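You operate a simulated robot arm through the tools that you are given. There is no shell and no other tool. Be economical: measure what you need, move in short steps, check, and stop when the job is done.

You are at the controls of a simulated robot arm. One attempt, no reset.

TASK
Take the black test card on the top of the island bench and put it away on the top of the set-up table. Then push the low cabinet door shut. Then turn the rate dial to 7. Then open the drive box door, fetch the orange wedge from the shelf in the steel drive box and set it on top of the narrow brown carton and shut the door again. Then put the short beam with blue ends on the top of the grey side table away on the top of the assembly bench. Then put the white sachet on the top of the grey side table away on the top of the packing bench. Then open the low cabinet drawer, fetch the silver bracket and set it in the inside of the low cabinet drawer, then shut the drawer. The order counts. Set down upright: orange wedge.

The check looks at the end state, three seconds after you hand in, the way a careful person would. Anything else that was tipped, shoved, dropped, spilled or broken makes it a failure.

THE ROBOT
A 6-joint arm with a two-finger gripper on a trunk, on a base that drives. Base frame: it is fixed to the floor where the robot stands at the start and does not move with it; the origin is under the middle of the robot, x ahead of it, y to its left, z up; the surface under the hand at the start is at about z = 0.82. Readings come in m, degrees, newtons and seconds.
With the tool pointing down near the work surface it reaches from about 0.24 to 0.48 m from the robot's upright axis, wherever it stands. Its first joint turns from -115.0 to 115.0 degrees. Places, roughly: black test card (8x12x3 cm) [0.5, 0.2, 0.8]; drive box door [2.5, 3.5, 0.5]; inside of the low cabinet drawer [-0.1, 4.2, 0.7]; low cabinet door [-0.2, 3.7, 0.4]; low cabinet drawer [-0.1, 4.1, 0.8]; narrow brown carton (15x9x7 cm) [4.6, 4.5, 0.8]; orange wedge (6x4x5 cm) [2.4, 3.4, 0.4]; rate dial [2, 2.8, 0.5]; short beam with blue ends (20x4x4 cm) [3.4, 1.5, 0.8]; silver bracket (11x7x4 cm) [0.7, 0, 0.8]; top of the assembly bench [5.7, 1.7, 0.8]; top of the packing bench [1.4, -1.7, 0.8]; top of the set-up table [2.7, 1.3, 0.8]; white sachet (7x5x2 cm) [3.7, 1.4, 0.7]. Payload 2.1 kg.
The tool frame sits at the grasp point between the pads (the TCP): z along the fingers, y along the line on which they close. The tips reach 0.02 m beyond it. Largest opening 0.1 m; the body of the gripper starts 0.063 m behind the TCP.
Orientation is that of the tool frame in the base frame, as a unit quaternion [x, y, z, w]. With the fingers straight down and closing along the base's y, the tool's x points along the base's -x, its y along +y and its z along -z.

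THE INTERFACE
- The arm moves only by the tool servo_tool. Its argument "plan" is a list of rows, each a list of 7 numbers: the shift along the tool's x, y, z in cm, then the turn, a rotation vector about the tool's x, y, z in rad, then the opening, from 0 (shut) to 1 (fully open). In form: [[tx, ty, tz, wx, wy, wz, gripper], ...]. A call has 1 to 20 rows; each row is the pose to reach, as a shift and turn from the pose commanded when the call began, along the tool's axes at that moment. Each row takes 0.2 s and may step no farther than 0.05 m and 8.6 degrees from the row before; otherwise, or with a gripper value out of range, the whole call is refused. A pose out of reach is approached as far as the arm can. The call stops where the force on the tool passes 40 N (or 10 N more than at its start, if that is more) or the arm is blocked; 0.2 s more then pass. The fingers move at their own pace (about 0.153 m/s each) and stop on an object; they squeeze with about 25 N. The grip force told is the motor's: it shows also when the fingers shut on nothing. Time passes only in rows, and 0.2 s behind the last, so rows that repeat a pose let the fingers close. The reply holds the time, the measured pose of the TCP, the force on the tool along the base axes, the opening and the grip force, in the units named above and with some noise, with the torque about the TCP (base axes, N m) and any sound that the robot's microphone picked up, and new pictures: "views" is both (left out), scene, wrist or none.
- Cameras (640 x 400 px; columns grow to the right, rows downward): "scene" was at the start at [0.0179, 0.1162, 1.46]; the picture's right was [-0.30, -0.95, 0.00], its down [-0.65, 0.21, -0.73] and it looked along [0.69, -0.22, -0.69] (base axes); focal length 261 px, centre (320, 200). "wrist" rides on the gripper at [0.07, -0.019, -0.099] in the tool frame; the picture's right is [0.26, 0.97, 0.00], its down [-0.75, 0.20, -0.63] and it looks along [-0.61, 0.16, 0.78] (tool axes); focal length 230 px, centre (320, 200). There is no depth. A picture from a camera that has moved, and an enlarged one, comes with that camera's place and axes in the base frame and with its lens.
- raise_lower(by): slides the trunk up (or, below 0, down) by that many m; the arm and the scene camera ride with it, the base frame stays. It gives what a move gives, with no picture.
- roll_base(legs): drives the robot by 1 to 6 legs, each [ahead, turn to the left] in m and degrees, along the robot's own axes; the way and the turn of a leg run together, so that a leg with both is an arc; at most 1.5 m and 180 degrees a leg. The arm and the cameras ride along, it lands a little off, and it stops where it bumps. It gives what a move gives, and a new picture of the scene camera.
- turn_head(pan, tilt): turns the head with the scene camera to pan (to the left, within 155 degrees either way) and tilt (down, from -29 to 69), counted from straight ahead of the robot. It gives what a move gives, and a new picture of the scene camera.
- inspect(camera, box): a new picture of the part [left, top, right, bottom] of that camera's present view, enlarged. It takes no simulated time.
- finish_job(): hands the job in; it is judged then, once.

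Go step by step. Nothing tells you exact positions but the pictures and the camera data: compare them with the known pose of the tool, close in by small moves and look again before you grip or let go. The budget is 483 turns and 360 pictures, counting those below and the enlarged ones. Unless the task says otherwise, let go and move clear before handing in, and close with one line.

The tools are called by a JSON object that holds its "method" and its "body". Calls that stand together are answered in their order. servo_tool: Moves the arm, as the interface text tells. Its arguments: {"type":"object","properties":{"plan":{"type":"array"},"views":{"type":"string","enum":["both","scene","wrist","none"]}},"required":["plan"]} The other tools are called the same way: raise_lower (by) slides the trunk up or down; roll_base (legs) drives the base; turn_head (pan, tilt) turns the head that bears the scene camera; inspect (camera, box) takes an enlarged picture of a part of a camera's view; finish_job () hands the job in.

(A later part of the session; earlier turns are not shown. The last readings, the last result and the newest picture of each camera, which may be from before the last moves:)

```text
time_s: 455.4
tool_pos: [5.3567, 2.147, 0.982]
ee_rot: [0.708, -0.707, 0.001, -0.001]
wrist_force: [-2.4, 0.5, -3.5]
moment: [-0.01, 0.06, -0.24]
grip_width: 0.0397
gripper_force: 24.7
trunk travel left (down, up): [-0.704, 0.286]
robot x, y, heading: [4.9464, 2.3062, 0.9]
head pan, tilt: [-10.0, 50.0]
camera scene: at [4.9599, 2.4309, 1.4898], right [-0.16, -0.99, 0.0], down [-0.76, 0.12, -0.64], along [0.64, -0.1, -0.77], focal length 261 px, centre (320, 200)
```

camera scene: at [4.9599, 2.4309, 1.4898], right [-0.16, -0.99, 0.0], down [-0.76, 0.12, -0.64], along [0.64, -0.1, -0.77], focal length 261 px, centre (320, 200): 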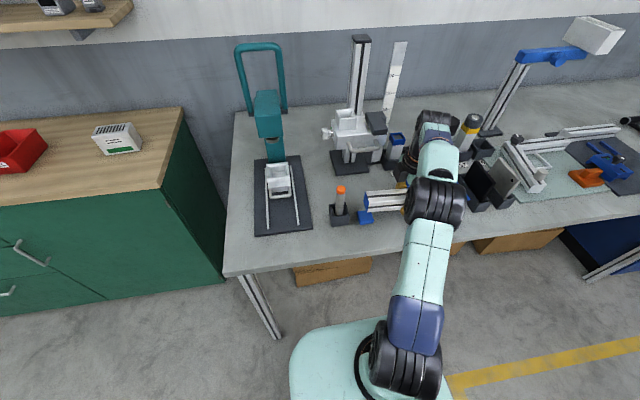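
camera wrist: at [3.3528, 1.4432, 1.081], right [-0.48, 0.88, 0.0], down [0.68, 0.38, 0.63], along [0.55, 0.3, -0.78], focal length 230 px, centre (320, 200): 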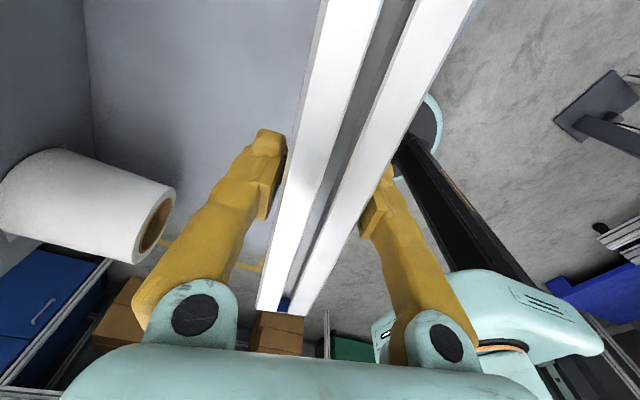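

There was a light contact — probably the beam's end against the blue box. I lift the beam up at once and look.

{"method": "servo_tool", "body": {"plan": [[0, 0, -3, 0, 0, 0, 0.2], [0, 0, -7, 0, 0, 0, 0.2], [0, 0, -10, 0, 0, 0, 0.2]], "views": "wrist"}}

{"method": "roll_base", "body": {"legs": [[-0.3, 0]]}}

{"method": "turn_head", "body": {"pan": -20, "tilt": 28}}

```text
time_s: 456.2
tool_pos: [5.3391, 2.1572, 1.0686]
ee_rot: [-0.707, 0.707, -0.001, 0.0]
wrist_force: [-0.8, -0.4, -2.9]
moment: [0.0, 0.01, -0.04]
grip_width: 0.0394
gripper_force: 24.8
out of reach, approached as far as the arm can: row 2, 3
trunk travel left (down, up): [-0.704, 0.286]
robot x, y, heading: [4.949, 2.3037, 1.2]
head pan, tilt: [-10.0, 50.0]
camera wrist: at [5.3589, 2.0889, 1.1682], right [-0.97, -0.26, 0.0], down [-0.2, 0.75, 0.63], along [-0.16, 0.61, -0.78], focal length 230 px, centre (320, 200)
```

wrist: 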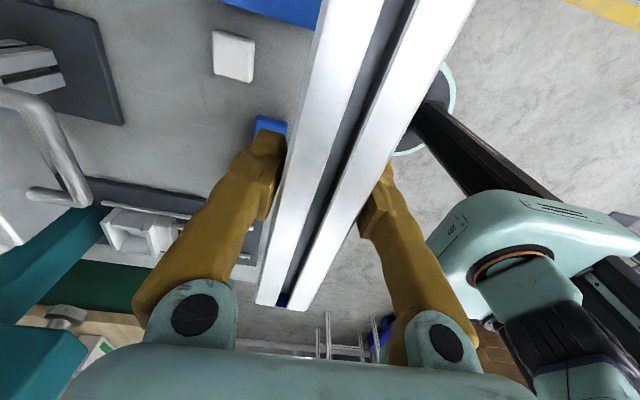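

```text
time_s: 458.2
tool_pos: [5.045, 2.1534, 1.0682]
ee_rot: [0.71, -0.705, 0.0, -0.001]
wrist_force: [-0.5, -0.1, -2.6]
moment: [-0.03, 0.04, -0.03]
grip_width: 0.0391
gripper_force: 25.1
trunk travel left (down, up): [-0.704, 0.286]
robot x, y, heading: [4.6494, 2.2954, 1.3]
head pan, tilt: [-10.0, 50.0]
camera scene: at [4.6634, 2.4246, 1.4897], right [-0.15, -0.99, 0.0], down [-0.76, 0.11, -0.64], along [0.64, -0.1, -0.77], focal length 261 px, centre (320, 200)
```

scene: 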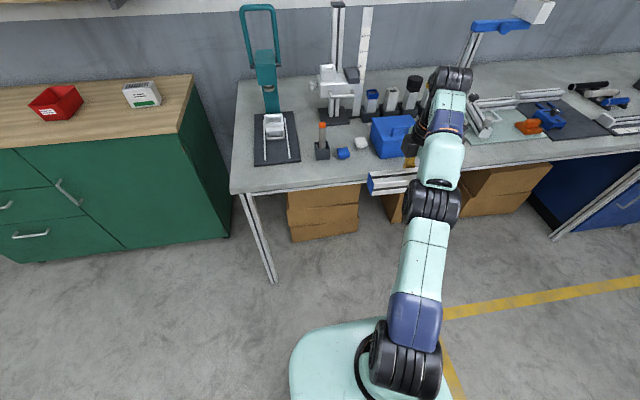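

```text
time_s: 459.1
tool_pos: [5.045, 2.1529, 1.0688]
ee_rot: [0.709, -0.705, 0.001, 0.0]
wrist_force: [-1.0, -1.0, -3.3]
moment: [-0.01, -0.01, 0.03]
grip_width: 0.0394
gripper_force: 25.1
trunk travel left (down, up): [-0.704, 0.286]
robot x, y, heading: [4.6541, 2.298, 1.2]
head pan, tilt: [-20.0, 28.0]
camera scene: at [4.6738, 2.4071, 1.5223], right [-0.32, -0.95, 0.0], down [-0.45, 0.15, -0.88], along [0.84, -0.28, -0.47], focal length 261 px, centre (320, 200)
```

scene: 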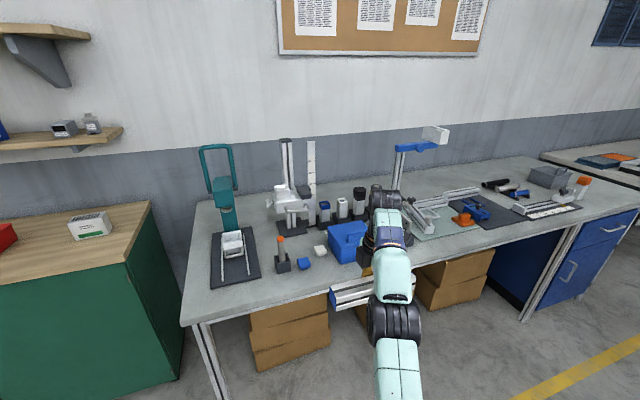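

The blue box appears unmoved. I shift the beam 15 cm to the left first, then drive in with it held high.

{"method": "servo_tool", "body": {"plan": [[-4, 0, 0, 0, 0, 0, 0.2], [-8, 0, 0, 0, 0, 0, 0.2], [-12, 0, 0, 0, 0, 0, 0.2], [-15.5, 0, 0, 0, 0, 0, 0.2]], "views": "none"}}

{"method": "roll_base", "body": {"legs": [[0.3, 0]]}}

{"method": "inspect", "body": {"camera": "wrist", "box": [0, 0, 640, 400]}}

```text
time_s: 460.1
tool_pos: [5.0423, 2.3089, 1.0671]
ee_rot: [0.709, -0.705, 0.001, 0.0]
wrist_force: [-1.0, -0.2, -2.8]
moment: [-0.06, -0.02, 0.0]
grip_width: 0.0393
gripper_force: 25.0
trunk travel left (down, up): [-0.704, 0.286]
robot x, y, heading: [4.6501, 2.2995, 1.6]
head pan, tilt: [-20.0, 28.0]
```

```text
time_s: 462.1
tool_pos: [5.3425, 2.3145, 1.0682]
ee_rot: [0.709, -0.705, 0.002, 0.0]
wrist_force: [0.1, 0.9, -2.1]
moment: [0.01, -0.03, 0.01]
grip_width: 0.0393
gripper_force: 24.9
trunk travel left (down, up): [-0.704, 0.286]
robot x, y, heading: [4.9469, 2.3065, 1.4]
head pan, tilt: [-20.0, 28.0]
camera scene: at [4.9725, 2.4147, 1.5224], right [-0.32, -0.95, 0.0], down [-0.45, 0.15, -0.88], along [0.84, -0.28, -0.47], focal length 261 px, centre (320, 200)
```

scene: 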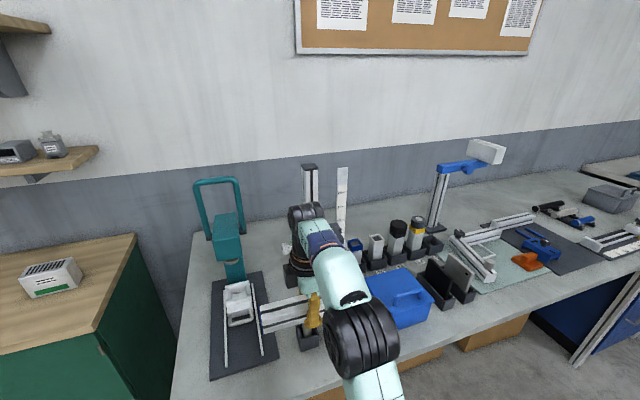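

```text
1.00 times, centred on (320, 200) of wrist (not enlarged: the box is as wide or as high as the picture)
camera zoom: at [5.361, 2.2468, 1.1673], right [-0.96, -0.26, 0.0], down [-0.21, 0.75, 0.63], along [-0.16, 0.61, -0.78], focal length 230 px, centre (320, 200)
```

zoom: 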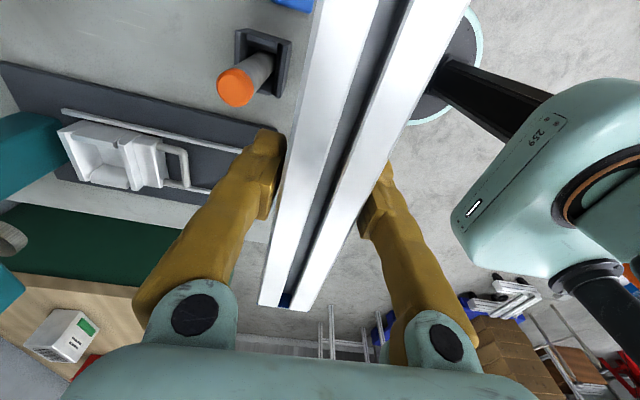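

The strip in front of the black mat (y 2.40–2.60) is clearer. I'll re-park about 15 cm further left to place the beam there.

{"method": "roll_base", "body": {"legs": [[-0.3, 0], [0, 26], [0.36, 0], [0, -27.4]]}}

{"method": "inspect", "body": {"camera": "wrist", "box": [0, 0, 640, 400]}}

```text
time_s: 468.8
tool_pos: [5.3623, 2.4732, 1.0674]
ee_rot: [-0.706, 0.708, -0.001, 0.0]
wrist_force: [0.2, 1.2, -2.7]
moment: [-0.01, 0.0, 0.03]
grip_width: 0.0392
gripper_force: 25.1
trunk travel left (down, up): [-0.704, 0.286]
robot x, y, heading: [4.9694, 2.465, 1.0]
head pan, tilt: [-20.0, 28.0]
camera scene: at [4.994, 2.5772, 1.5224], right [-0.33, -0.94, 0.0], down [-0.44, 0.15, -0.88], along [0.83, -0.29, -0.47], focal length 261 px, centre (320, 200)
```

scene: 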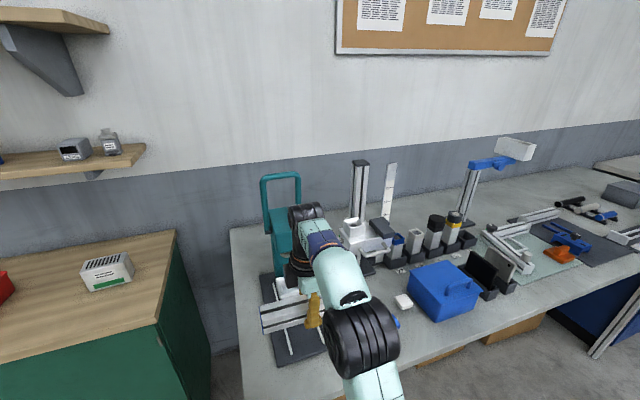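

```text
1.00 times, centred on (320, 200) of wrist (not enlarged: the box is as wide or as high as the picture)
camera zoom: at [5.3806, 2.4052, 1.1672], right [-0.97, -0.25, 0.0], down [-0.2, 0.75, 0.63], along [-0.16, 0.61, -0.78], focal length 230 px, centre (320, 200)
```

zoom: 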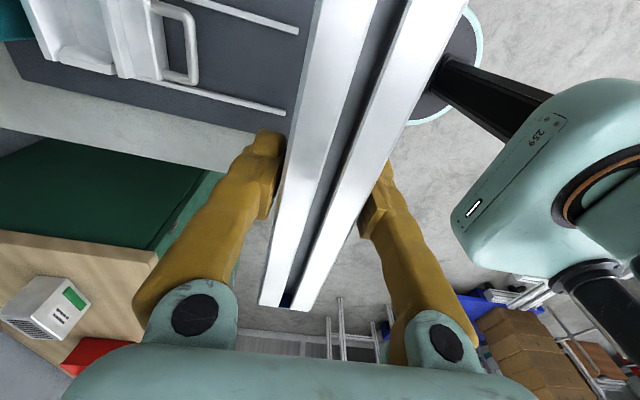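

Here the beam fits between the edge (x≈5.33) and the mat (x≈5.40). I nudge 6 mm in and lower.

{"method": "servo_tool", "body": {"plan": [[0, -0.3, 4, 0, 0, 0, 0.2], [0, -0.6, 8, 0, 0, 0, 0.2], [0, -0.6, 12, 0, 0, 0, 0.2], [0, -0.6, 16, 0, 0, 0, 0.2], [0, -0.6, 20, 0, 0, 0, 0.2]], "views": "both"}}

```text
time_s: 470.0
tool_pos: [5.3691, 2.4727, 0.8823]
ee_rot: [-0.705, 0.709, -0.004, 0.004]
wrist_force: [-9.0, 0.5, 20.2]
moment: [0.16, -0.34, 0.08]
grip_width: 0.0391
gripper_force: 24.6
trunk travel left (down, up): [-0.704, 0.286]
robot x, y, heading: [4.9697, 2.468, 0.9]
head pan, tilt: [-20.0, 28.0]
stopped in row 5: the force on the tool passed its limit at 88 N (the readings are from after the stop); the commanded pose is now the measured one
camera scene: at [4.9901, 2.577, 1.5226], right [-0.33, -0.94, 0.0], down [-0.44, 0.15, -0.88], along [0.83, -0.29, -0.47], focal length 261 px, centre (320, 200)
camera wrist: at [5.3871, 2.4054, 0.981], right [-0.97, -0.25, -0.01], down [-0.2, 0.75, 0.63], along [-0.15, 0.61, -0.78], focal length 230 px, centre (320, 200)
```

scene: 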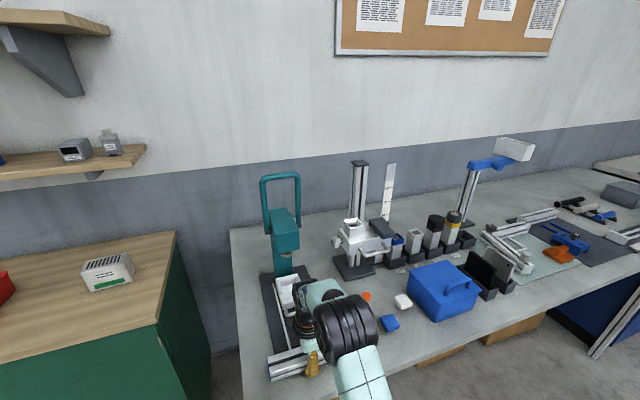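
wrist: 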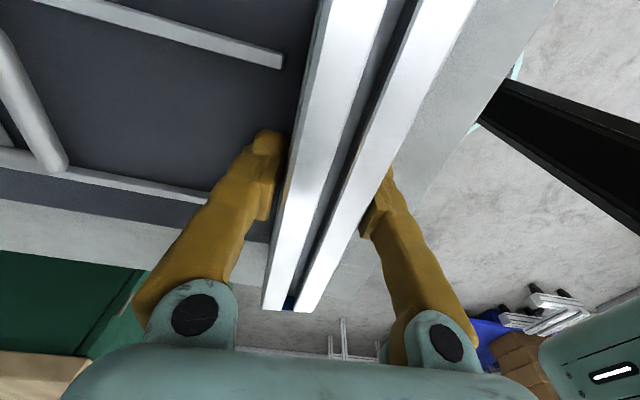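

Contact at z≈0.88 (bench top ≈0.86). The beam is close against the mat, so I lift 1 cm, shift 1.2 cm toward the edge and set down gently.

{"method": "servo_tool", "body": {"plan": [[0, 0, -1.2, 0, 0, 0, 0.2], [0, 1.2, -1.2, 0, 0, 0, 0.2], [0, 1.2, -0.6, 0, 0, 0, 0.2], [0, 1.2, -0.2, 0, 0, 0, 0.2]], "views": "wrist"}}

```text
time_s: 471.0
tool_pos: [5.3589, 2.474, 0.8817]
ee_rot: [-0.706, 0.709, -0.003, 0.003]
wrist_force: [0.6, 1.3, 2.4]
moment: [-0.02, -0.15, 0.0]
grip_width: 0.0392
gripper_force: 25.2
trunk travel left (down, up): [-0.704, 0.286]
robot x, y, heading: [4.9731, 2.4653, 0.8]
head pan, tilt: [-20.0, 28.0]
camera wrist: at [5.3772, 2.4062, 0.981], right [-0.97, -0.25, -0.01], down [-0.2, 0.75, 0.63], along [-0.15, 0.61, -0.78], focal length 230 px, centre (320, 200)
```

wrist: 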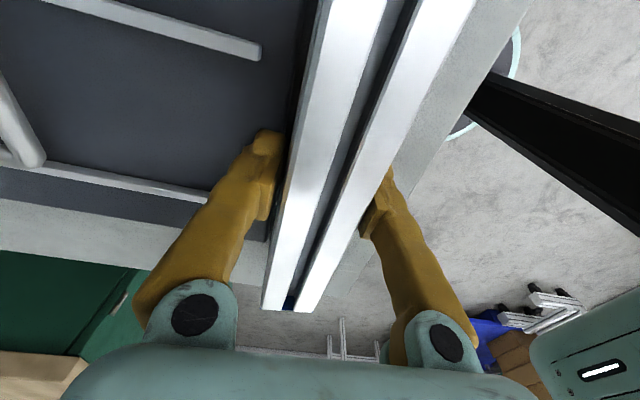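

{"method": "servo_tool", "body": {"plan": [[0, 0, -0.5, 0, 0, 0, 0.2], [0, 0.6, -0.5, 0, 0, 0, 0.2], [0, 0.6, 0, 0, 0, 0, 0.2], [0, 0.6, 0.2, 0, 0, 0, 0.2]], "views": "wrist"}}

```text
time_s: 472.0
tool_pos: [5.3513, 2.4748, 0.8802]
ee_rot: [-0.706, 0.709, -0.003, 0.003]
wrist_force: [-1.9, -0.9, 3.0]
moment: [0.01, -0.16, 0.0]
grip_width: 0.0393
gripper_force: 24.6
trunk travel left (down, up): [-0.704, 0.286]
robot x, y, heading: [4.9696, 2.4656, 0.8]
head pan, tilt: [-20.0, 28.0]
camera wrist: at [5.3703, 2.4057, 0.9794], right [-0.97, -0.25, -0.01], down [-0.2, 0.75, 0.63], along [-0.15, 0.61, -0.78], focal length 230 px, centre (320, 200)
```

wrist: 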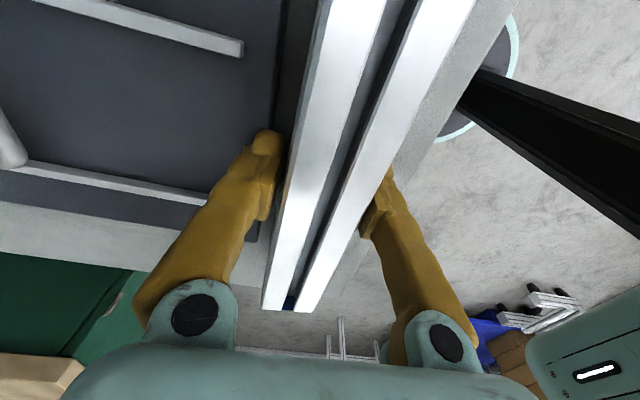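

The beam lies clear of the mat on the bench. Lower a hair and release.

{"method": "servo_tool", "body": {"plan": [[0, 0, 0.15, 0, 0, 0, 0.2], [0, 0, 0.15, 0, 0, 0, 0.5], [0, 0, 0.1, 0, 0, 0, 0.6], [0, 0, 0.1, 0, 0, 0, 0.65], [0, 0, -4, 0, 0, 0, 0.65], [0, 0, -8, 0, 0, 0, 0.65], [0, 0, -12, 0, 0, 0, 0.65]], "views": "both"}}

```text
time_s: 473.6
tool_pos: [5.3511, 2.4743, 0.9996]
ee_rot: [-0.705, 0.709, -0.002, 0.002]
wrist_force: [-0.2, -0.2, -1.2]
moment: [0.02, -0.01, 0.02]
grip_width: 0.0649
gripper_force: 0.0
trunk travel left (down, up): [-0.704, 0.286]
robot x, y, heading: [4.9738, 2.4646, 0.8]
head pan, tilt: [-20.0, 28.0]
camera scene: at [4.9942, 2.5772, 1.5223], right [-0.33, -0.94, 0.0], down [-0.44, 0.15, -0.88], along [0.83, -0.29, -0.47], focal length 261 px, centre (320, 200)
camera wrist: at [5.3693, 2.4059, 1.0991], right [-0.97, -0.25, -0.01], down [-0.2, 0.75, 0.63], along [-0.15, 0.61, -0.78], focal length 230 px, centre (320, 200)
```

scene: 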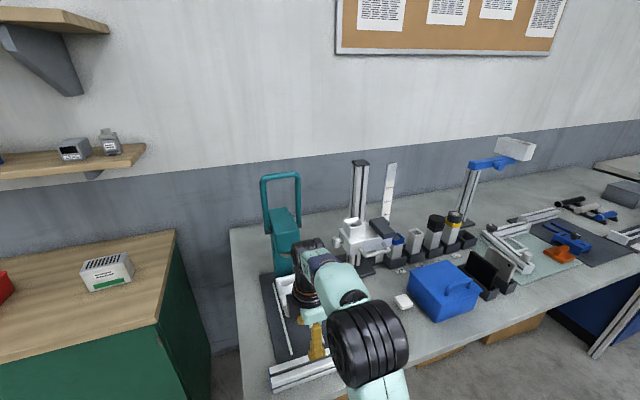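
wrist: 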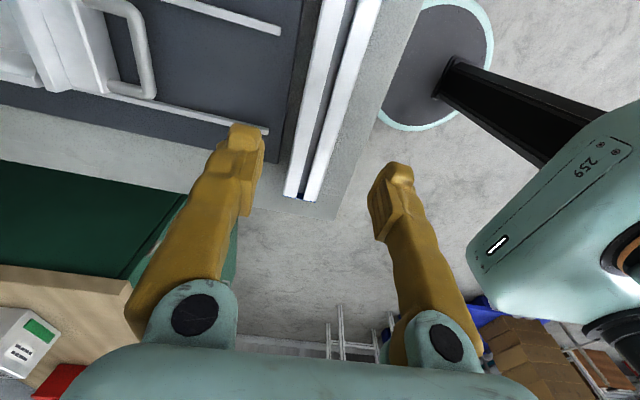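

The beam is put away on the assembly bench. Next the white sachet: return to the side table, turning the hand back to the standard orientation.

{"method": "roll_base", "body": {"legs": [[-0.45, 0]]}}

{"method": "servo_tool", "body": {"plan": [[0, 0, 0, 0, 0, 0.14, 0.8], [0, 0, 0, 0, 0, 0.28, 0.8], [0, 0, 0, 0, 0, 0.42, 0.8], [0, 0, 0, 0, 0, 0.56, 0.8], [0, 0, 0, 0, 0, 0.7, 0.8], [0, 0, 0, 0, 0, 0.84, 0.8], [0, 0, 0, 0, 0, 0.98, 0.8], [0, 0, 0, 0, 0, 1.12, 0.8], [0, 0, 0, 0, 0, 1.26, 0.8], [0, 0, 0, 0, 0, 1.4, 0.8], [0, 0, 0, 0, 0, 1.54, 0.8]], "views": "none"}}

{"method": "roll_base", "body": {"legs": [[0, -167], [0.85, 0], [0, 76]]}}

```text
time_s: 476.3
tool_pos: [4.898, 2.4686, 0.9996]
ee_rot: [-0.706, 0.708, -0.003, 0.003]
wrist_force: [-0.4, -0.4, 0.3]
moment: [0.03, -0.01, -0.04]
grip_width: 0.0649
gripper_force: 0.1
trunk travel left (down, up): [-0.704, 0.286]
robot x, y, heading: [4.518, 2.4616, 1.1]
head pan, tilt: [-20.0, 28.0]
camera scene: at [4.5411, 2.5702, 1.5224], right [-0.33, -0.95, 0.0], down [-0.44, 0.15, -0.88], along [0.83, -0.29, -0.47], focal length 261 px, centre (320, 200)
```

scene: 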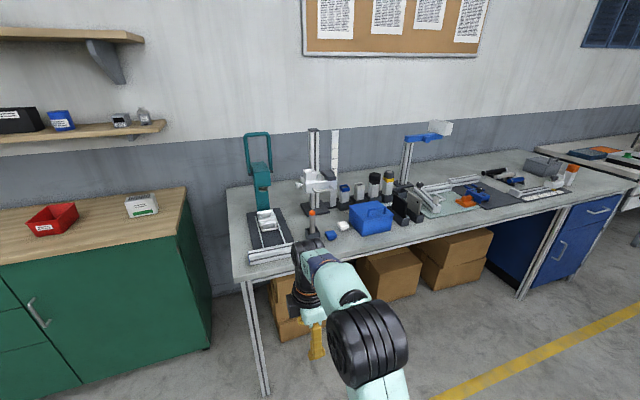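

```text
time_s: 478.7
tool_pos: [4.8986, 2.469, 0.9991]
ee_rot: [-0.014, 1.0, 0.0, 0.003]
wrist_force: [0.2, -0.9, 0.1]
moment: [0.03, 0.0, 0.0]
grip_width: 0.0798
gripper_force: 0.0
trunk travel left (down, up): [-0.704, 0.286]
robot x, y, heading: [4.5176, 2.4633, 1.0]
head pan, tilt: [-20.0, 28.0]
```

```text
time_s: 493.1
tool_pos: [3.7468, 1.8151, 0.9979]
ee_rot: [0.683, 0.731, -0.003, 0.003]
wrist_force: [0.0, 0.5, -0.7]
moment: [-0.01, -0.03, 0.0]
grip_width: 0.0799
gripper_force: 0.0
trunk travel left (down, up): [-0.704, 0.286]
robot x, y, heading: [3.7198, 2.1952, -87.1]
head pan, tilt: [-20.0, 28.0]
camera scene: at [3.8323, 2.1768, 1.5224], right [-0.96, 0.29, 0.0], down [0.14, 0.45, -0.88], along [-0.26, -0.84, -0.47], focal length 261 px, centre (320, 200)
```

scene: 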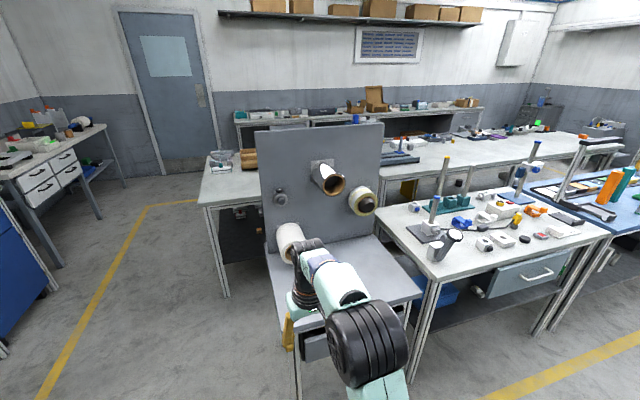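

{"method": "roll_base", "body": {"legs": [[0, -2.5], [0.3, 0]]}}

{"method": "inspect", "body": {"camera": "wrist", "box": [0, 0, 640, 400]}}

```text
time_s: 495.5
tool_pos: [3.7347, 1.5136, 1.0004]
ee_rot: [0.698, 0.716, -0.003, 0.002]
wrist_force: [0.7, 0.8, -0.6]
moment: [0.01, 0.0, 0.03]
grip_width: 0.0797
gripper_force: 0.0
trunk travel left (down, up): [-0.704, 0.286]
robot x, y, heading: [3.7249, 1.8931, -89.2]
head pan, tilt: [-20.0, 28.0]
camera scene: at [3.8348, 1.8713, 1.5224], right [-0.94, 0.33, 0.0], down [0.15, 0.44, -0.88], along [-0.29, -0.83, -0.47], focal length 261 px, centre (320, 200)
```

scene: 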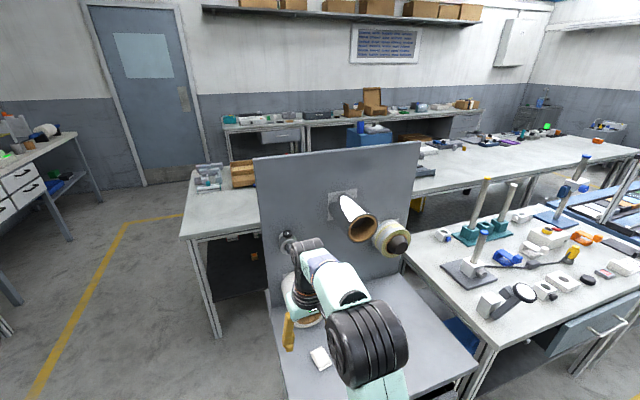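

```text
1.00 times, centred on (320, 200) of wrist (not enlarged: the box is as wide or as high as the picture)
camera zoom: at [3.7149, 1.5858, 1.0979], right [0.96, 0.28, 0.0], down [0.22, -0.74, 0.64], along [0.18, -0.61, -0.77], focal length 230 px, centre (320, 200)
```

zoom: 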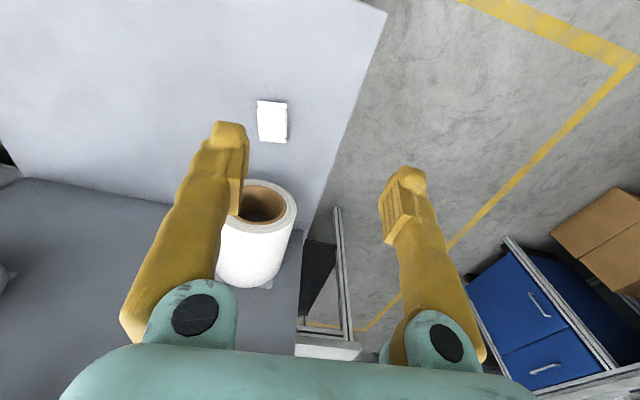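

Sachet centre is about [3.683, 1.441], turned ~12°. Move above it, align and descend partway.

{"method": "servo_tool", "body": {"plan": [[-2, -1.5, 2, 0, 0, -0.06, 0.8], [-4.5, -3.5, 5, 0, 0, -0.12, 0.8], [-7.2, -5.4, 9, 0, 0, -0.18, 0.8], [-7.2, -5.4, 13, 0, 0, -0.18, 0.8], [-7.2, -5.4, 17, 0, 0, -0.18, 0.8], [-7.2, -5.4, 20, 0, 0, -0.18, 0.8]], "views": "wrist"}}

```text
refused: row 3 steps farther than a row can; nothing moved
```

{"method": "servo_tool", "body": {"plan": [[-2, -1.5, 2, 0, 0, -0.06, 0.8], [-4, -3, 5, 0, 0, -0.12, 0.8], [-6, -4.5, 8, 0, 0, -0.18, 0.8], [-7.2, -5.4, 12, 0, 0, -0.18, 0.8], [-7.2, -5.4, 16, 0, 0, -0.18, 0.8], [-7.2, -5.4, 20, 0, 0, -0.18, 0.8]], "views": "wrist"}}

```text
time_s: 496.9
tool_pos: [3.6829, 1.4389, 0.7994]
ee_rot: [0.631, 0.776, -0.003, 0.002]
wrist_force: [-0.4, -0.6, -0.2]
moment: [0.04, -0.02, -0.02]
grip_width: 0.0801
gripper_force: 0.0
trunk travel left (down, up): [-0.704, 0.286]
robot x, y, heading: [3.7281, 1.8952, -89.4]
head pan, tilt: [-20.0, 28.0]
camera wrist: at [3.6508, 1.5053, 0.8977], right [0.89, 0.45, 0.0], down [0.35, -0.69, 0.63], along [0.28, -0.57, -0.77], focal length 230 px, centre (320, 200)
```

wrist: 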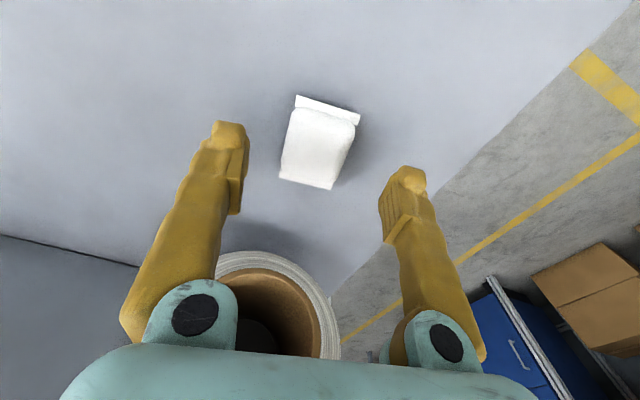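

{"method": "servo_tool", "body": {"plan": [[0, 0.1, 2, 0, 0, 0, 0.8], [0, 0.1, 3.4, 0, 0, 0, 0.8], [0, 0.1, 3.8, 0, 0, 0, 0.8], [0, 0.1, 3.8, 0, 0, 0, 0.4], [0, 0.1, 3.8, 0, 0, 0, 0.2], [0, 0.1, 3.8, 0, 0, 0, 0.2]], "views": "wrist"}}

```text
time_s: 498.3
tool_pos: [3.6819, 1.4385, 0.762]
ee_rot: [0.631, 0.776, -0.003, 0.002]
wrist_force: [0.3, -0.9, 1.8]
moment: [0.01, -0.01, 0.01]
grip_width: 0.0426
gripper_force: 25.3
trunk travel left (down, up): [-0.704, 0.286]
robot x, y, heading: [3.7266, 1.8912, -89.0]
head pan, tilt: [-20.0, 28.0]
camera wrist: at [3.6513, 1.5061, 0.8607], right [0.89, 0.45, 0.0], down [0.35, -0.69, 0.63], along [0.28, -0.57, -0.77], focal length 230 px, centre (320, 200)
```

wrist: 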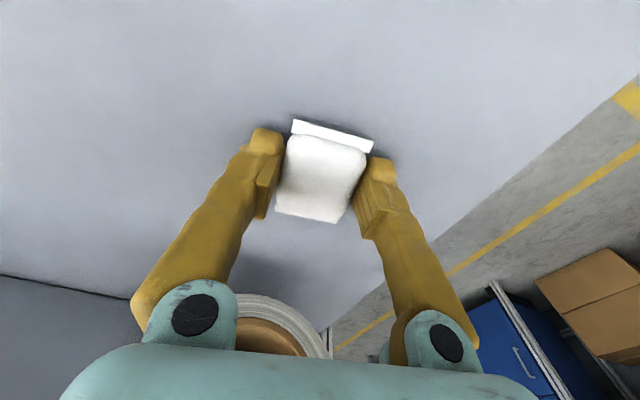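

Sachet held. Lift, back out, and drive round the east end toward the packing bench on the south wall.

{"method": "servo_tool", "body": {"plan": [[0, 0, -3, 0, 0, 0, 0.2], [0, 0, -7, 0, 0, 0, 0.2], [0, 0, -11, 0, 0, 0, 0.2], [0, 0, -15, 0, 0, 0, 0.2], [0, 0, -19, 0, 0, 0, 0.2], [2, 0, -23, 0, 0, 0, 0.2]], "views": "none"}}

{"method": "roll_base", "body": {"legs": [[-0.35, 0], [0, 89], [0.97, 0], [0, -90]]}}

{"method": "turn_head", "body": {"pan": 0, "tilt": 20}}

```text
time_s: 499.7
tool_pos: [3.6794, 1.4641, 0.9925]
ee_rot: [0.632, 0.775, -0.003, 0.003]
wrist_force: [0.6, 0.2, 0.0]
moment: [0.03, -0.05, -0.03]
grip_width: 0.0422
gripper_force: 25.3
trunk travel left (down, up): [-0.704, 0.286]
robot x, y, heading: [3.7253, 1.8949, -89.4]
head pan, tilt: [-20.0, 28.0]
```

```text
time_s: 514.3
tool_pos: [4.6716, 1.805, 0.9912]
ee_rot: [0.634, 0.774, -0.003, 0.002]
wrist_force: [-0.2, 0.2, -0.8]
moment: [-0.03, -0.02, 0.0]
grip_width: 0.0423
gripper_force: 25.2
trunk travel left (down, up): [-0.704, 0.286]
robot x, y, heading: [4.7183, 2.2374, -89.7]
head pan, tilt: [-20.0, 28.0]
camera scene: at [4.8293, 2.2129, 1.5224], right [-0.94, 0.34, 0.0], down [0.16, 0.44, -0.88], along [-0.3, -0.83, -0.47], focal length 261 px, centre (320, 200)
```

scene: 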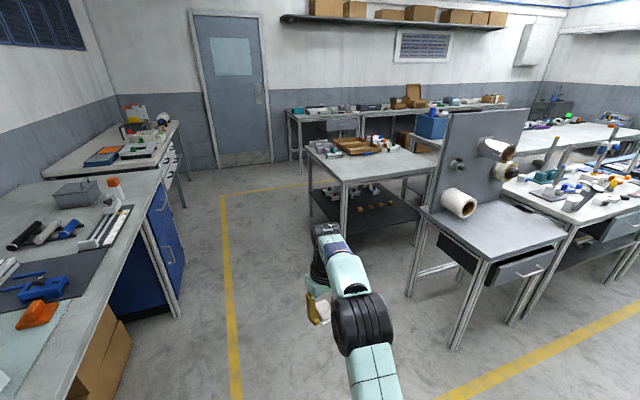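

```text
time_s: 515.2
tool_pos: [4.6715, 1.8047, 0.9924]
ee_rot: [0.633, 0.774, -0.003, 0.002]
wrist_force: [0.6, 0.6, -0.3]
moment: [-0.01, -0.01, -0.04]
grip_width: 0.0425
gripper_force: 24.6
trunk travel left (down, up): [-0.704, 0.286]
robot x, y, heading: [4.7214, 2.234, -89.5]
head pan, tilt: [0.0, 20.0]
camera scene: at [4.8604, 2.2056, 1.5353], right [-1.0, -0.01, 0.0], down [0.0, 0.34, -0.94], along [0.01, -0.94, -0.34], focal length 261 px, centre (320, 200)
```

scene: 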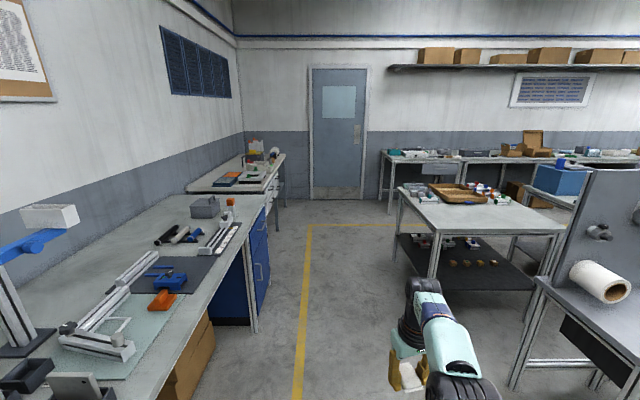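

{"method": "roll_base", "body": {"legs": [[1.5, 0], [1.45, 0], [0, -90], [1.5, 0]]}}

{"method": "turn_head", "body": {"pan": 45, "tilt": 25}}

```text
time_s: 540.3
tool_pos: [2.8554, -0.7501, 0.9903]
ee_rot: [0.993, 0.122, -0.004, 0.0]
wrist_force: [-0.2, -0.3, 0.5]
moment: [0.0, 0.02, -0.01]
grip_width: 0.0424
gripper_force: 24.7
trunk travel left (down, up): [-0.704, 0.286]
robot x, y, heading: [3.2904, -0.7762, -177.1]
head pan, tilt: [0.0, 20.0]
camera scene: at [3.2623, -0.9209, 1.5353], right [-0.05, 1.0, 0.0], down [0.34, 0.02, -0.94], along [-0.94, -0.05, -0.34], focal length 261 px, centre (320, 200)
```

scene: 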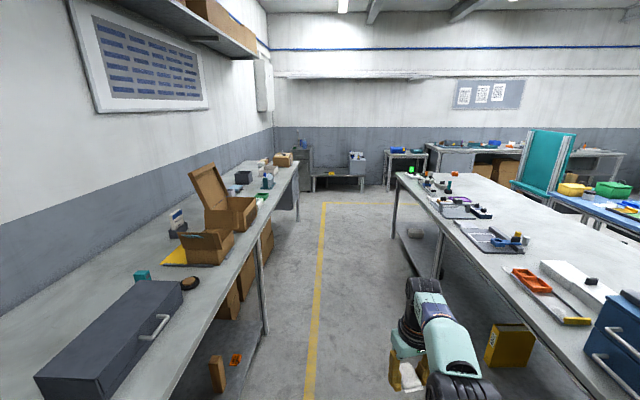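

```text
time_s: 541.4
tool_pos: [2.8552, -0.7513, 0.992]
ee_rot: [0.993, 0.121, -0.004, -0.001]
wrist_force: [-0.3, -0.1, -0.2]
moment: [0.01, 0.01, 0.01]
grip_width: 0.0425
gripper_force: 25.0
trunk travel left (down, up): [-0.704, 0.286]
robot x, y, heading: [3.2904, -0.7834, -176.9]
head pan, tilt: [45.0, 25.0]
camera scene: at [3.2934, -0.9845, 1.5272], right [-0.74, 0.67, 0.0], down [0.28, 0.31, -0.91], along [-0.61, -0.67, -0.42], focal length 261 px, centre (320, 200)
```

scene: 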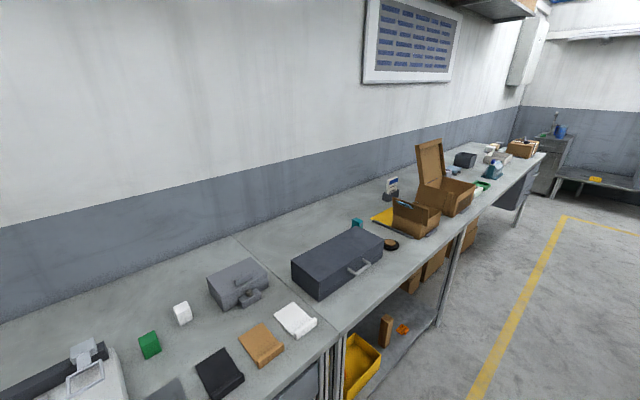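

The packing bench spans x≈−0.1 to 2.85. I'll go on west to its clearer end near x≈0.5.

{"method": "roll_base", "body": {"legs": [[0, -3], [1.5, 0], [1.2, 0], [0, 90]]}}

{"method": "turn_head", "body": {"pan": 0, "tilt": 35}}

```text
time_s: 559.0
tool_pos: [0.5132, -1.1997, 0.9913]
ee_rot: [0.62, 0.785, -0.003, 0.002]
wrist_force: [1.0, 0.8, -0.9]
moment: [0.02, 0.02, 0.0]
grip_width: 0.0426
gripper_force: 25.2
trunk travel left (down, up): [-0.704, 0.286]
robot x, y, heading: [0.5499, -0.7648, -87.7]
head pan, tilt: [45.0, 25.0]
camera scene: at [0.7515, -0.7619, 1.5272], right [-0.68, -0.74, 0.0], down [-0.31, 0.29, -0.91], along [0.67, -0.61, -0.42], focal length 261 px, centre (320, 200)
```

scene: 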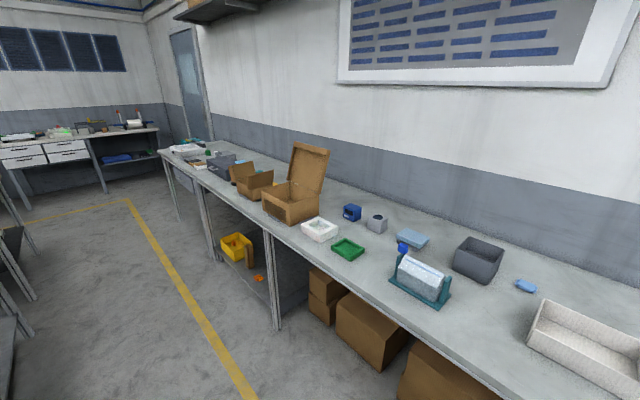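

```text
time_s: 560.1
tool_pos: [0.5127, -1.2002, 0.992]
ee_rot: [0.619, 0.785, -0.003, 0.003]
wrist_force: [-0.1, 0.9, -0.4]
moment: [0.01, -0.01, 0.03]
grip_width: 0.0423
gripper_force: 25.3
trunk travel left (down, up): [-0.704, 0.286]
robot x, y, heading: [0.5479, -0.7652, -87.6]
head pan, tilt: [0.0, 35.0]
camera scene: at [0.6875, -0.7874, 1.5114], right [-1.0, -0.04, 0.0], down [-0.02, 0.57, -0.82], along [0.03, -0.82, -0.57], focal length 261 px, centre (320, 200)
```

scene: 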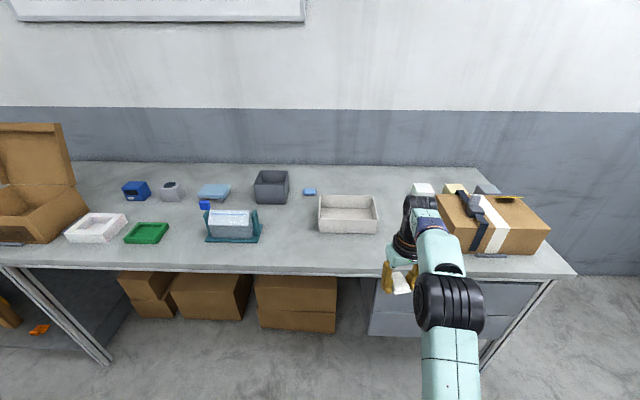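

There's a clear spot between the tape dispenser and the white tray at about [0.83, −1.51]. I raise the hand, then re-park in front of it.

{"method": "raise_lower", "body": {"by": 0.12}}

{"method": "roll_base", "body": {"legs": [[0, 42.6], [0.43, 0], [0, -45]]}}

{"method": "inspect", "body": {"camera": "wrist", "box": [0, 0, 640, 400]}}

```text
time_s: 561.6
tool_pos: [0.5121, -1.2003, 1.1118]
ee_rot: [0.62, 0.785, -0.002, 0.002]
wrist_force: [0.4, -0.2, -0.2]
moment: [0.0, -0.02, 0.0]
grip_width: 0.0422
gripper_force: 24.5
trunk travel left (down, up): [-0.824, 0.166]
robot x, y, heading: [0.5462, -0.7666, -87.4]
head pan, tilt: [0.0, 35.0]
```

```text
time_s: 568.4
tool_pos: [0.8042, -1.5071, 1.1122]
ee_rot: [0.642, 0.767, -0.002, 0.002]
wrist_force: [0.4, 0.2, 1.1]
moment: [0.0, -0.02, 0.0]
grip_width: 0.0427
gripper_force: 25.0
trunk travel left (down, up): [-0.824, 0.166]
robot x, y, heading: [0.8632, -1.0742, -90.9]
head pan, tilt: [0.0, 35.0]
camera scene: at [1.0, -1.1053, 1.6314], right [-1.0, 0.01, 0.0], down [0.01, 0.57, -0.82], along [-0.01, -0.82, -0.57], focal length 261 px, centre (320, 200)
```

scene: 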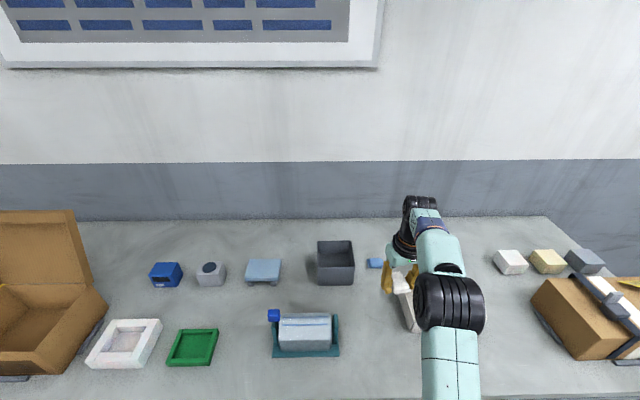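

```text
1.00 times, centred on (320, 200) of wrist (not enlarged: the box is as wide or as high as the picture)
camera zoom: at [0.7737, -1.4402, 1.2101], right [0.91, 0.43, 0.0], down [0.33, -0.7, 0.63], along [0.27, -0.58, -0.77], focal length 230 px, centre (320, 200)
```

zoom: 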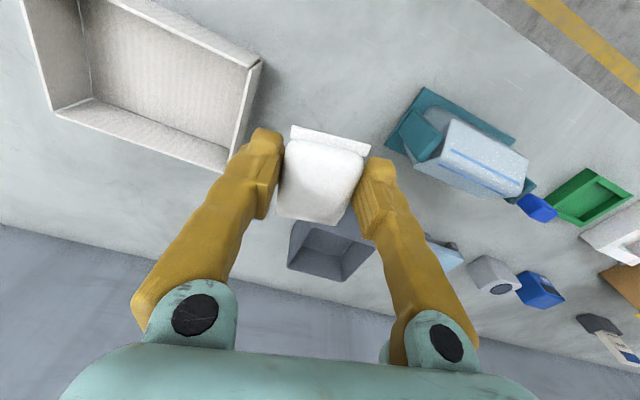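

Spot below is clear; I shift 2 cm toward +x and lower.

{"method": "servo_tool", "body": {"plan": [[-0.3, 2, 3, 0, 0, 0, 0.2], [-0.3, 2, 7, 0, 0, 0, 0.2], [-0.3, 2, 11, 0, 0, 0, 0.2], [-0.3, 2, 15, 0, 0, 0, 0.2], [-0.3, 2, 19, 0, 0, 0, 0.2], [-0.3, 2, 22, 0, 0, 0, 0.2]], "views": "wrist"}}

```text
time_s: 569.8
tool_pos: [0.8237, -1.5093, 0.8907]
ee_rot: [0.641, 0.767, -0.003, 0.002]
wrist_force: [0.3, -0.5, 0.0]
moment: [0.0, 0.0, 0.02]
grip_width: 0.0426
gripper_force: 24.7
trunk travel left (down, up): [-0.824, 0.166]
robot x, y, heading: [0.8624, -1.0751, -90.6]
head pan, tilt: [0.0, 35.0]
camera wrist: at [0.7945, -1.441, 0.9888], right [0.91, 0.43, 0.0], down [0.33, -0.7, 0.63], along [0.27, -0.58, -0.77], focal length 230 px, centre (320, 200)
```

wrist: 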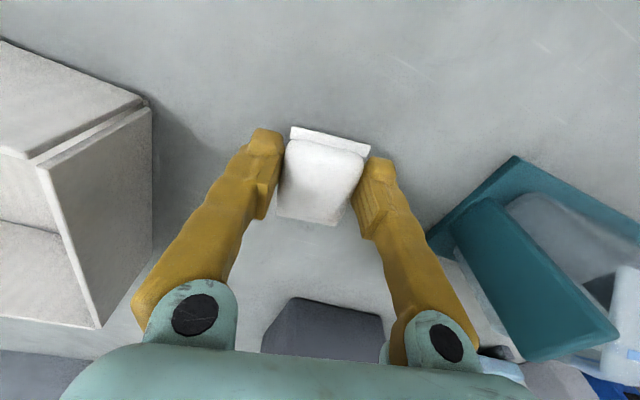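

{"method": "servo_tool", "body": {"plan": [[0, 0, 1.5, 0, 0, 0, 0.2], [0, 0, 2.5, 0, 0, 0, 0.2], [0, 0, 3.2, 0, 0, 0, 0.2], [0, 0, 3.7, 0, 0, 0, 0.2]], "views": "none"}}

{"method": "servo_tool", "body": {"plan": [[0, 0, 0.4, 0, 0, 0, 0.2], [0, 0, 0.8, 0, 0, 0, 0.2]], "views": "none"}}

{"method": "servo_tool", "body": {"plan": [[0, 0, 0.4, 0, 0, 0, 0.2], [0, 0, 0.8, 0, 0, 0, 0.2]], "views": "wrist"}}

```text
time_s: 570.6
tool_pos: [0.8239, -1.5082, 0.8705]
ee_rot: [0.642, 0.767, -0.01, 0.007]
wrist_force: [1.6, 7.8, 23.6]
moment: [0.49, -0.29, 0.06]
grip_width: 0.0424
gripper_force: 25.1
trunk travel left (down, up): [-0.824, 0.166]
robot x, y, heading: [0.8605, -1.0729, -90.9]
head pan, tilt: [0.0, 35.0]
stopped in row 3: the force on the tool passed its limit at 50 N (the readings are from after the stop); the commanded pose is now the measured one
```

```text
time_s: 570.9
tool_pos: [0.8241, -1.5093, 0.87]
ee_rot: [0.641, 0.768, -0.011, 0.007]
wrist_force: [1.2, 11.2, 28.2]
moment: [0.74, -0.43, 0.18]
grip_width: 0.0425
gripper_force: 25.9
trunk travel left (down, up): [-0.824, 0.166]
robot x, y, heading: [0.8627, -1.0771, -90.7]
head pan, tilt: [0.0, 35.0]
stopped in row 1: the force on the tool passed its limit at 44 N (the readings are from after the stop); the commanded pose is now the measured one
```

```text
time_s: 571.2
tool_pos: [0.8244, -1.5087, 0.8706]
ee_rot: [0.641, 0.768, -0.011, 0.008]
wrist_force: [0.9, 12.1, 27.9]
moment: [0.75, -0.46, 0.23]
grip_width: 0.0423
gripper_force: 24.5
trunk travel left (down, up): [-0.824, 0.166]
robot x, y, heading: [0.863, -1.074, -90.5]
head pan, tilt: [0.0, 35.0]
stopped in row 1: the force on the tool passed its limit at 44 N (the readings are from after the stop); the commanded pose is now the measured one
camera wrist: at [0.7945, -1.4393, 0.9674], right [0.9, 0.43, -0.01], down [0.33, -0.68, 0.65], along [0.27, -0.59, -0.76], focal length 230 px, centre (320, 200)
```

wrist: 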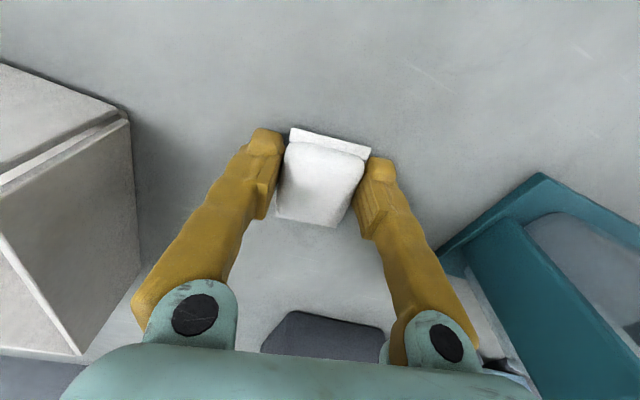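

On the bench (top ≈0.85). Release and lift clear.

{"method": "servo_tool", "body": {"plan": [[0, 0, -0.2, 0, 0, 0, 0.2], [0, 0, -0.3, 0, 0, 0, 0.5], [0, 0, -0.3, 0, 0, 0, 0.65], [0, 0, -0.3, 0, 0, 0, 0.7], [0, 0, -4, 0, 0, 0, 0.7], [0, 0, -8, 0, 0, 0, 0.7], [0, 0, -12, 0, 0, 0, 0.7], [0, 0, -16, 0, 0, 0, 0.7], [0, 0, -20, 0, 0, 0, 0.7]], "views": "wrist"}}

```text
time_s: 573.2
tool_pos: [0.8236, -1.5098, 1.0682]
ee_rot: [0.641, 0.768, -0.01, 0.007]
wrist_force: [0.0, 0.9, -0.3]
moment: [0.02, 0.0, -0.02]
grip_width: 0.0701
gripper_force: 0.1
trunk travel left (down, up): [-0.824, 0.166]
robot x, y, heading: [0.8623, -1.0762, -90.6]
head pan, tilt: [0.0, 35.0]
camera wrist: at [0.7933, -1.441, 1.1659], right [0.9, 0.43, -0.01], down [0.33, -0.69, 0.65], along [0.27, -0.59, -0.76], focal length 230 px, centre (320, 200)
```

wrist: 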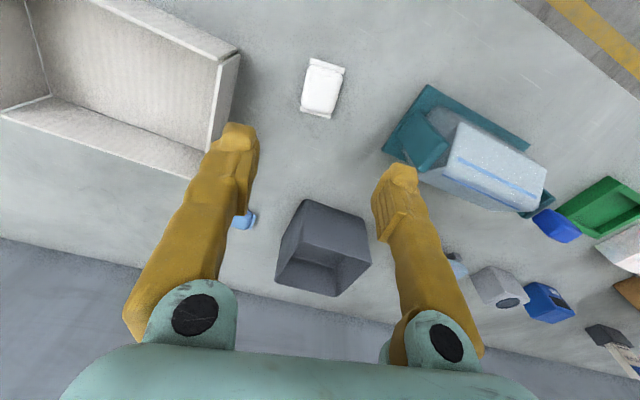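

The sachet is on the packing bench. Now to the low cabinet to open its drawer: drive round the west end and north.

{"method": "roll_base", "body": {"legs": [[-0.3, 0], [0, -89.4], [1.35, 0], [0, -90], [1.5, 0], [1.5, 0]]}}

{"method": "turn_head", "body": {"pan": -15, "tilt": 25}}

```text
time_s: 603.2
tool_pos: [-0.489, 2.6315, 1.0672]
ee_rot: [0.773, -0.634, -0.007, -0.01]
wrist_force: [0.4, 0.1, 0.0]
moment: [-0.04, -0.03, -0.01]
grip_width: 0.0697
gripper_force: 0.0
trunk travel left (down, up): [-0.824, 0.166]
robot x, y, heading: [-0.5212, 2.1964, 90.1]
head pan, tilt: [0.0, 35.0]
camera scene: at [-0.6607, 2.2252, 1.6314], right [1.0, 0.0, 0.0], down [0.0, -0.57, -0.82], along [0.0, 0.82, -0.57], focal length 261 px, centre (320, 200)
```

scene: 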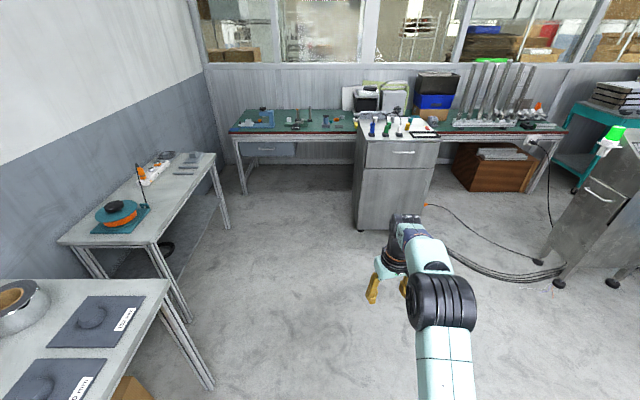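

```text
time_s: 604.0
tool_pos: [-0.4881, 2.6323, 1.0674]
ee_rot: [0.772, -0.635, -0.006, -0.01]
wrist_force: [-0.1, -0.4, 0.2]
moment: [0.0, 0.01, 0.01]
grip_width: 0.0699
gripper_force: 0.0
trunk travel left (down, up): [-0.824, 0.166]
robot x, y, heading: [-0.5171, 2.1946, 90.1]
head pan, tilt: [-15.0, 25.0]
camera scene: at [-0.637, 2.2267, 1.6471], right [0.97, -0.26, 0.0], down [-0.11, -0.41, -0.91], along [0.23, 0.88, -0.42], focal length 261 px, centre (320, 200)
```

scene: 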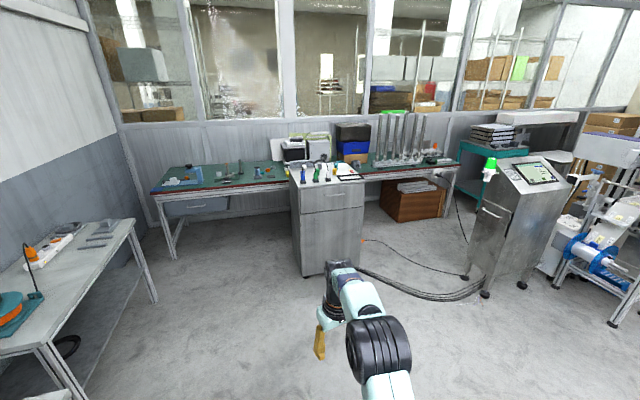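

The drawer handle is at about [−0.055, 3.99, 0.836], spanning x −0.14…0.04. I square the hand, then pitch it to horizontal as before.

{"method": "servo_tool", "body": {"plan": [[2.5, 0, -3, 0, 0, 0.06, 0.5], [5, 0, -6, 0, 0, 0.12, 0.5], [7.5, 0, -9, 0, 0, 0.19, 0.5], [10, 0, -12, 0, 0, 0.19, 0.5]], "views": "none"}}

{"method": "servo_tool", "body": {"plan": [[-2.85, 0, -0.1, 0, -0.143, 0, 0.5], [-5.6, 0, -0.4, 0, -0.286, 0, 0.5], [-8.3, 0, -0.9, 0, -0.429, 0, 0.5], [-10.8, 0, -1.6, 0, -0.571, 0, 0.5], [-13.1, 0, -2.4, 0, -0.714, 0, 0.5], [-15.1, 0, -3.5, 0, -0.857, 0, 0.5], [-16.8, 0, -4.6, 0, -1.0, 0, 0.5], [-18.2, 0, -5.9, 0, -1.143, 0, 0.5], [-19.2, 0, -7.2, 0, -1.286, 0, 0.5], [-19.8, 0, -8.6, 0, -1.428, 0, 0.5], [-20, 0, -10, 0, -1.571, 0, 0.5], [-20, 0, -10, 0, -1.571, 0, 0.5]], "views": "none"}}

```text
time_s: 605.0
tool_pos: [-0.4672, 2.529, 1.186]
ee_rot: [0.709, -0.705, -0.007, -0.009]
wrist_force: [0.1, -1.0, 0.6]
moment: [0.0, 0.01, -0.02]
grip_width: 0.0501
gripper_force: 0.1
trunk travel left (down, up): [-0.824, 0.166]
robot x, y, heading: [-0.5221, 2.1982, 90.2]
head pan, tilt: [-15.0, 25.0]
```

```text
time_s: 607.6
tool_pos: [-0.4716, 2.7294, 1.291]
ee_rot: [-0.495, 0.493, 0.506, 0.506]
wrist_force: [-0.1, 1.0, -0.1]
moment: [0.01, 0.02, -0.04]
grip_width: 0.0501
gripper_force: 0.1
trunk travel left (down, up): [-0.824, 0.166]
robot x, y, heading: [-0.5224, 2.1977, 90.2]
head pan, tilt: [-15.0, 25.0]
```

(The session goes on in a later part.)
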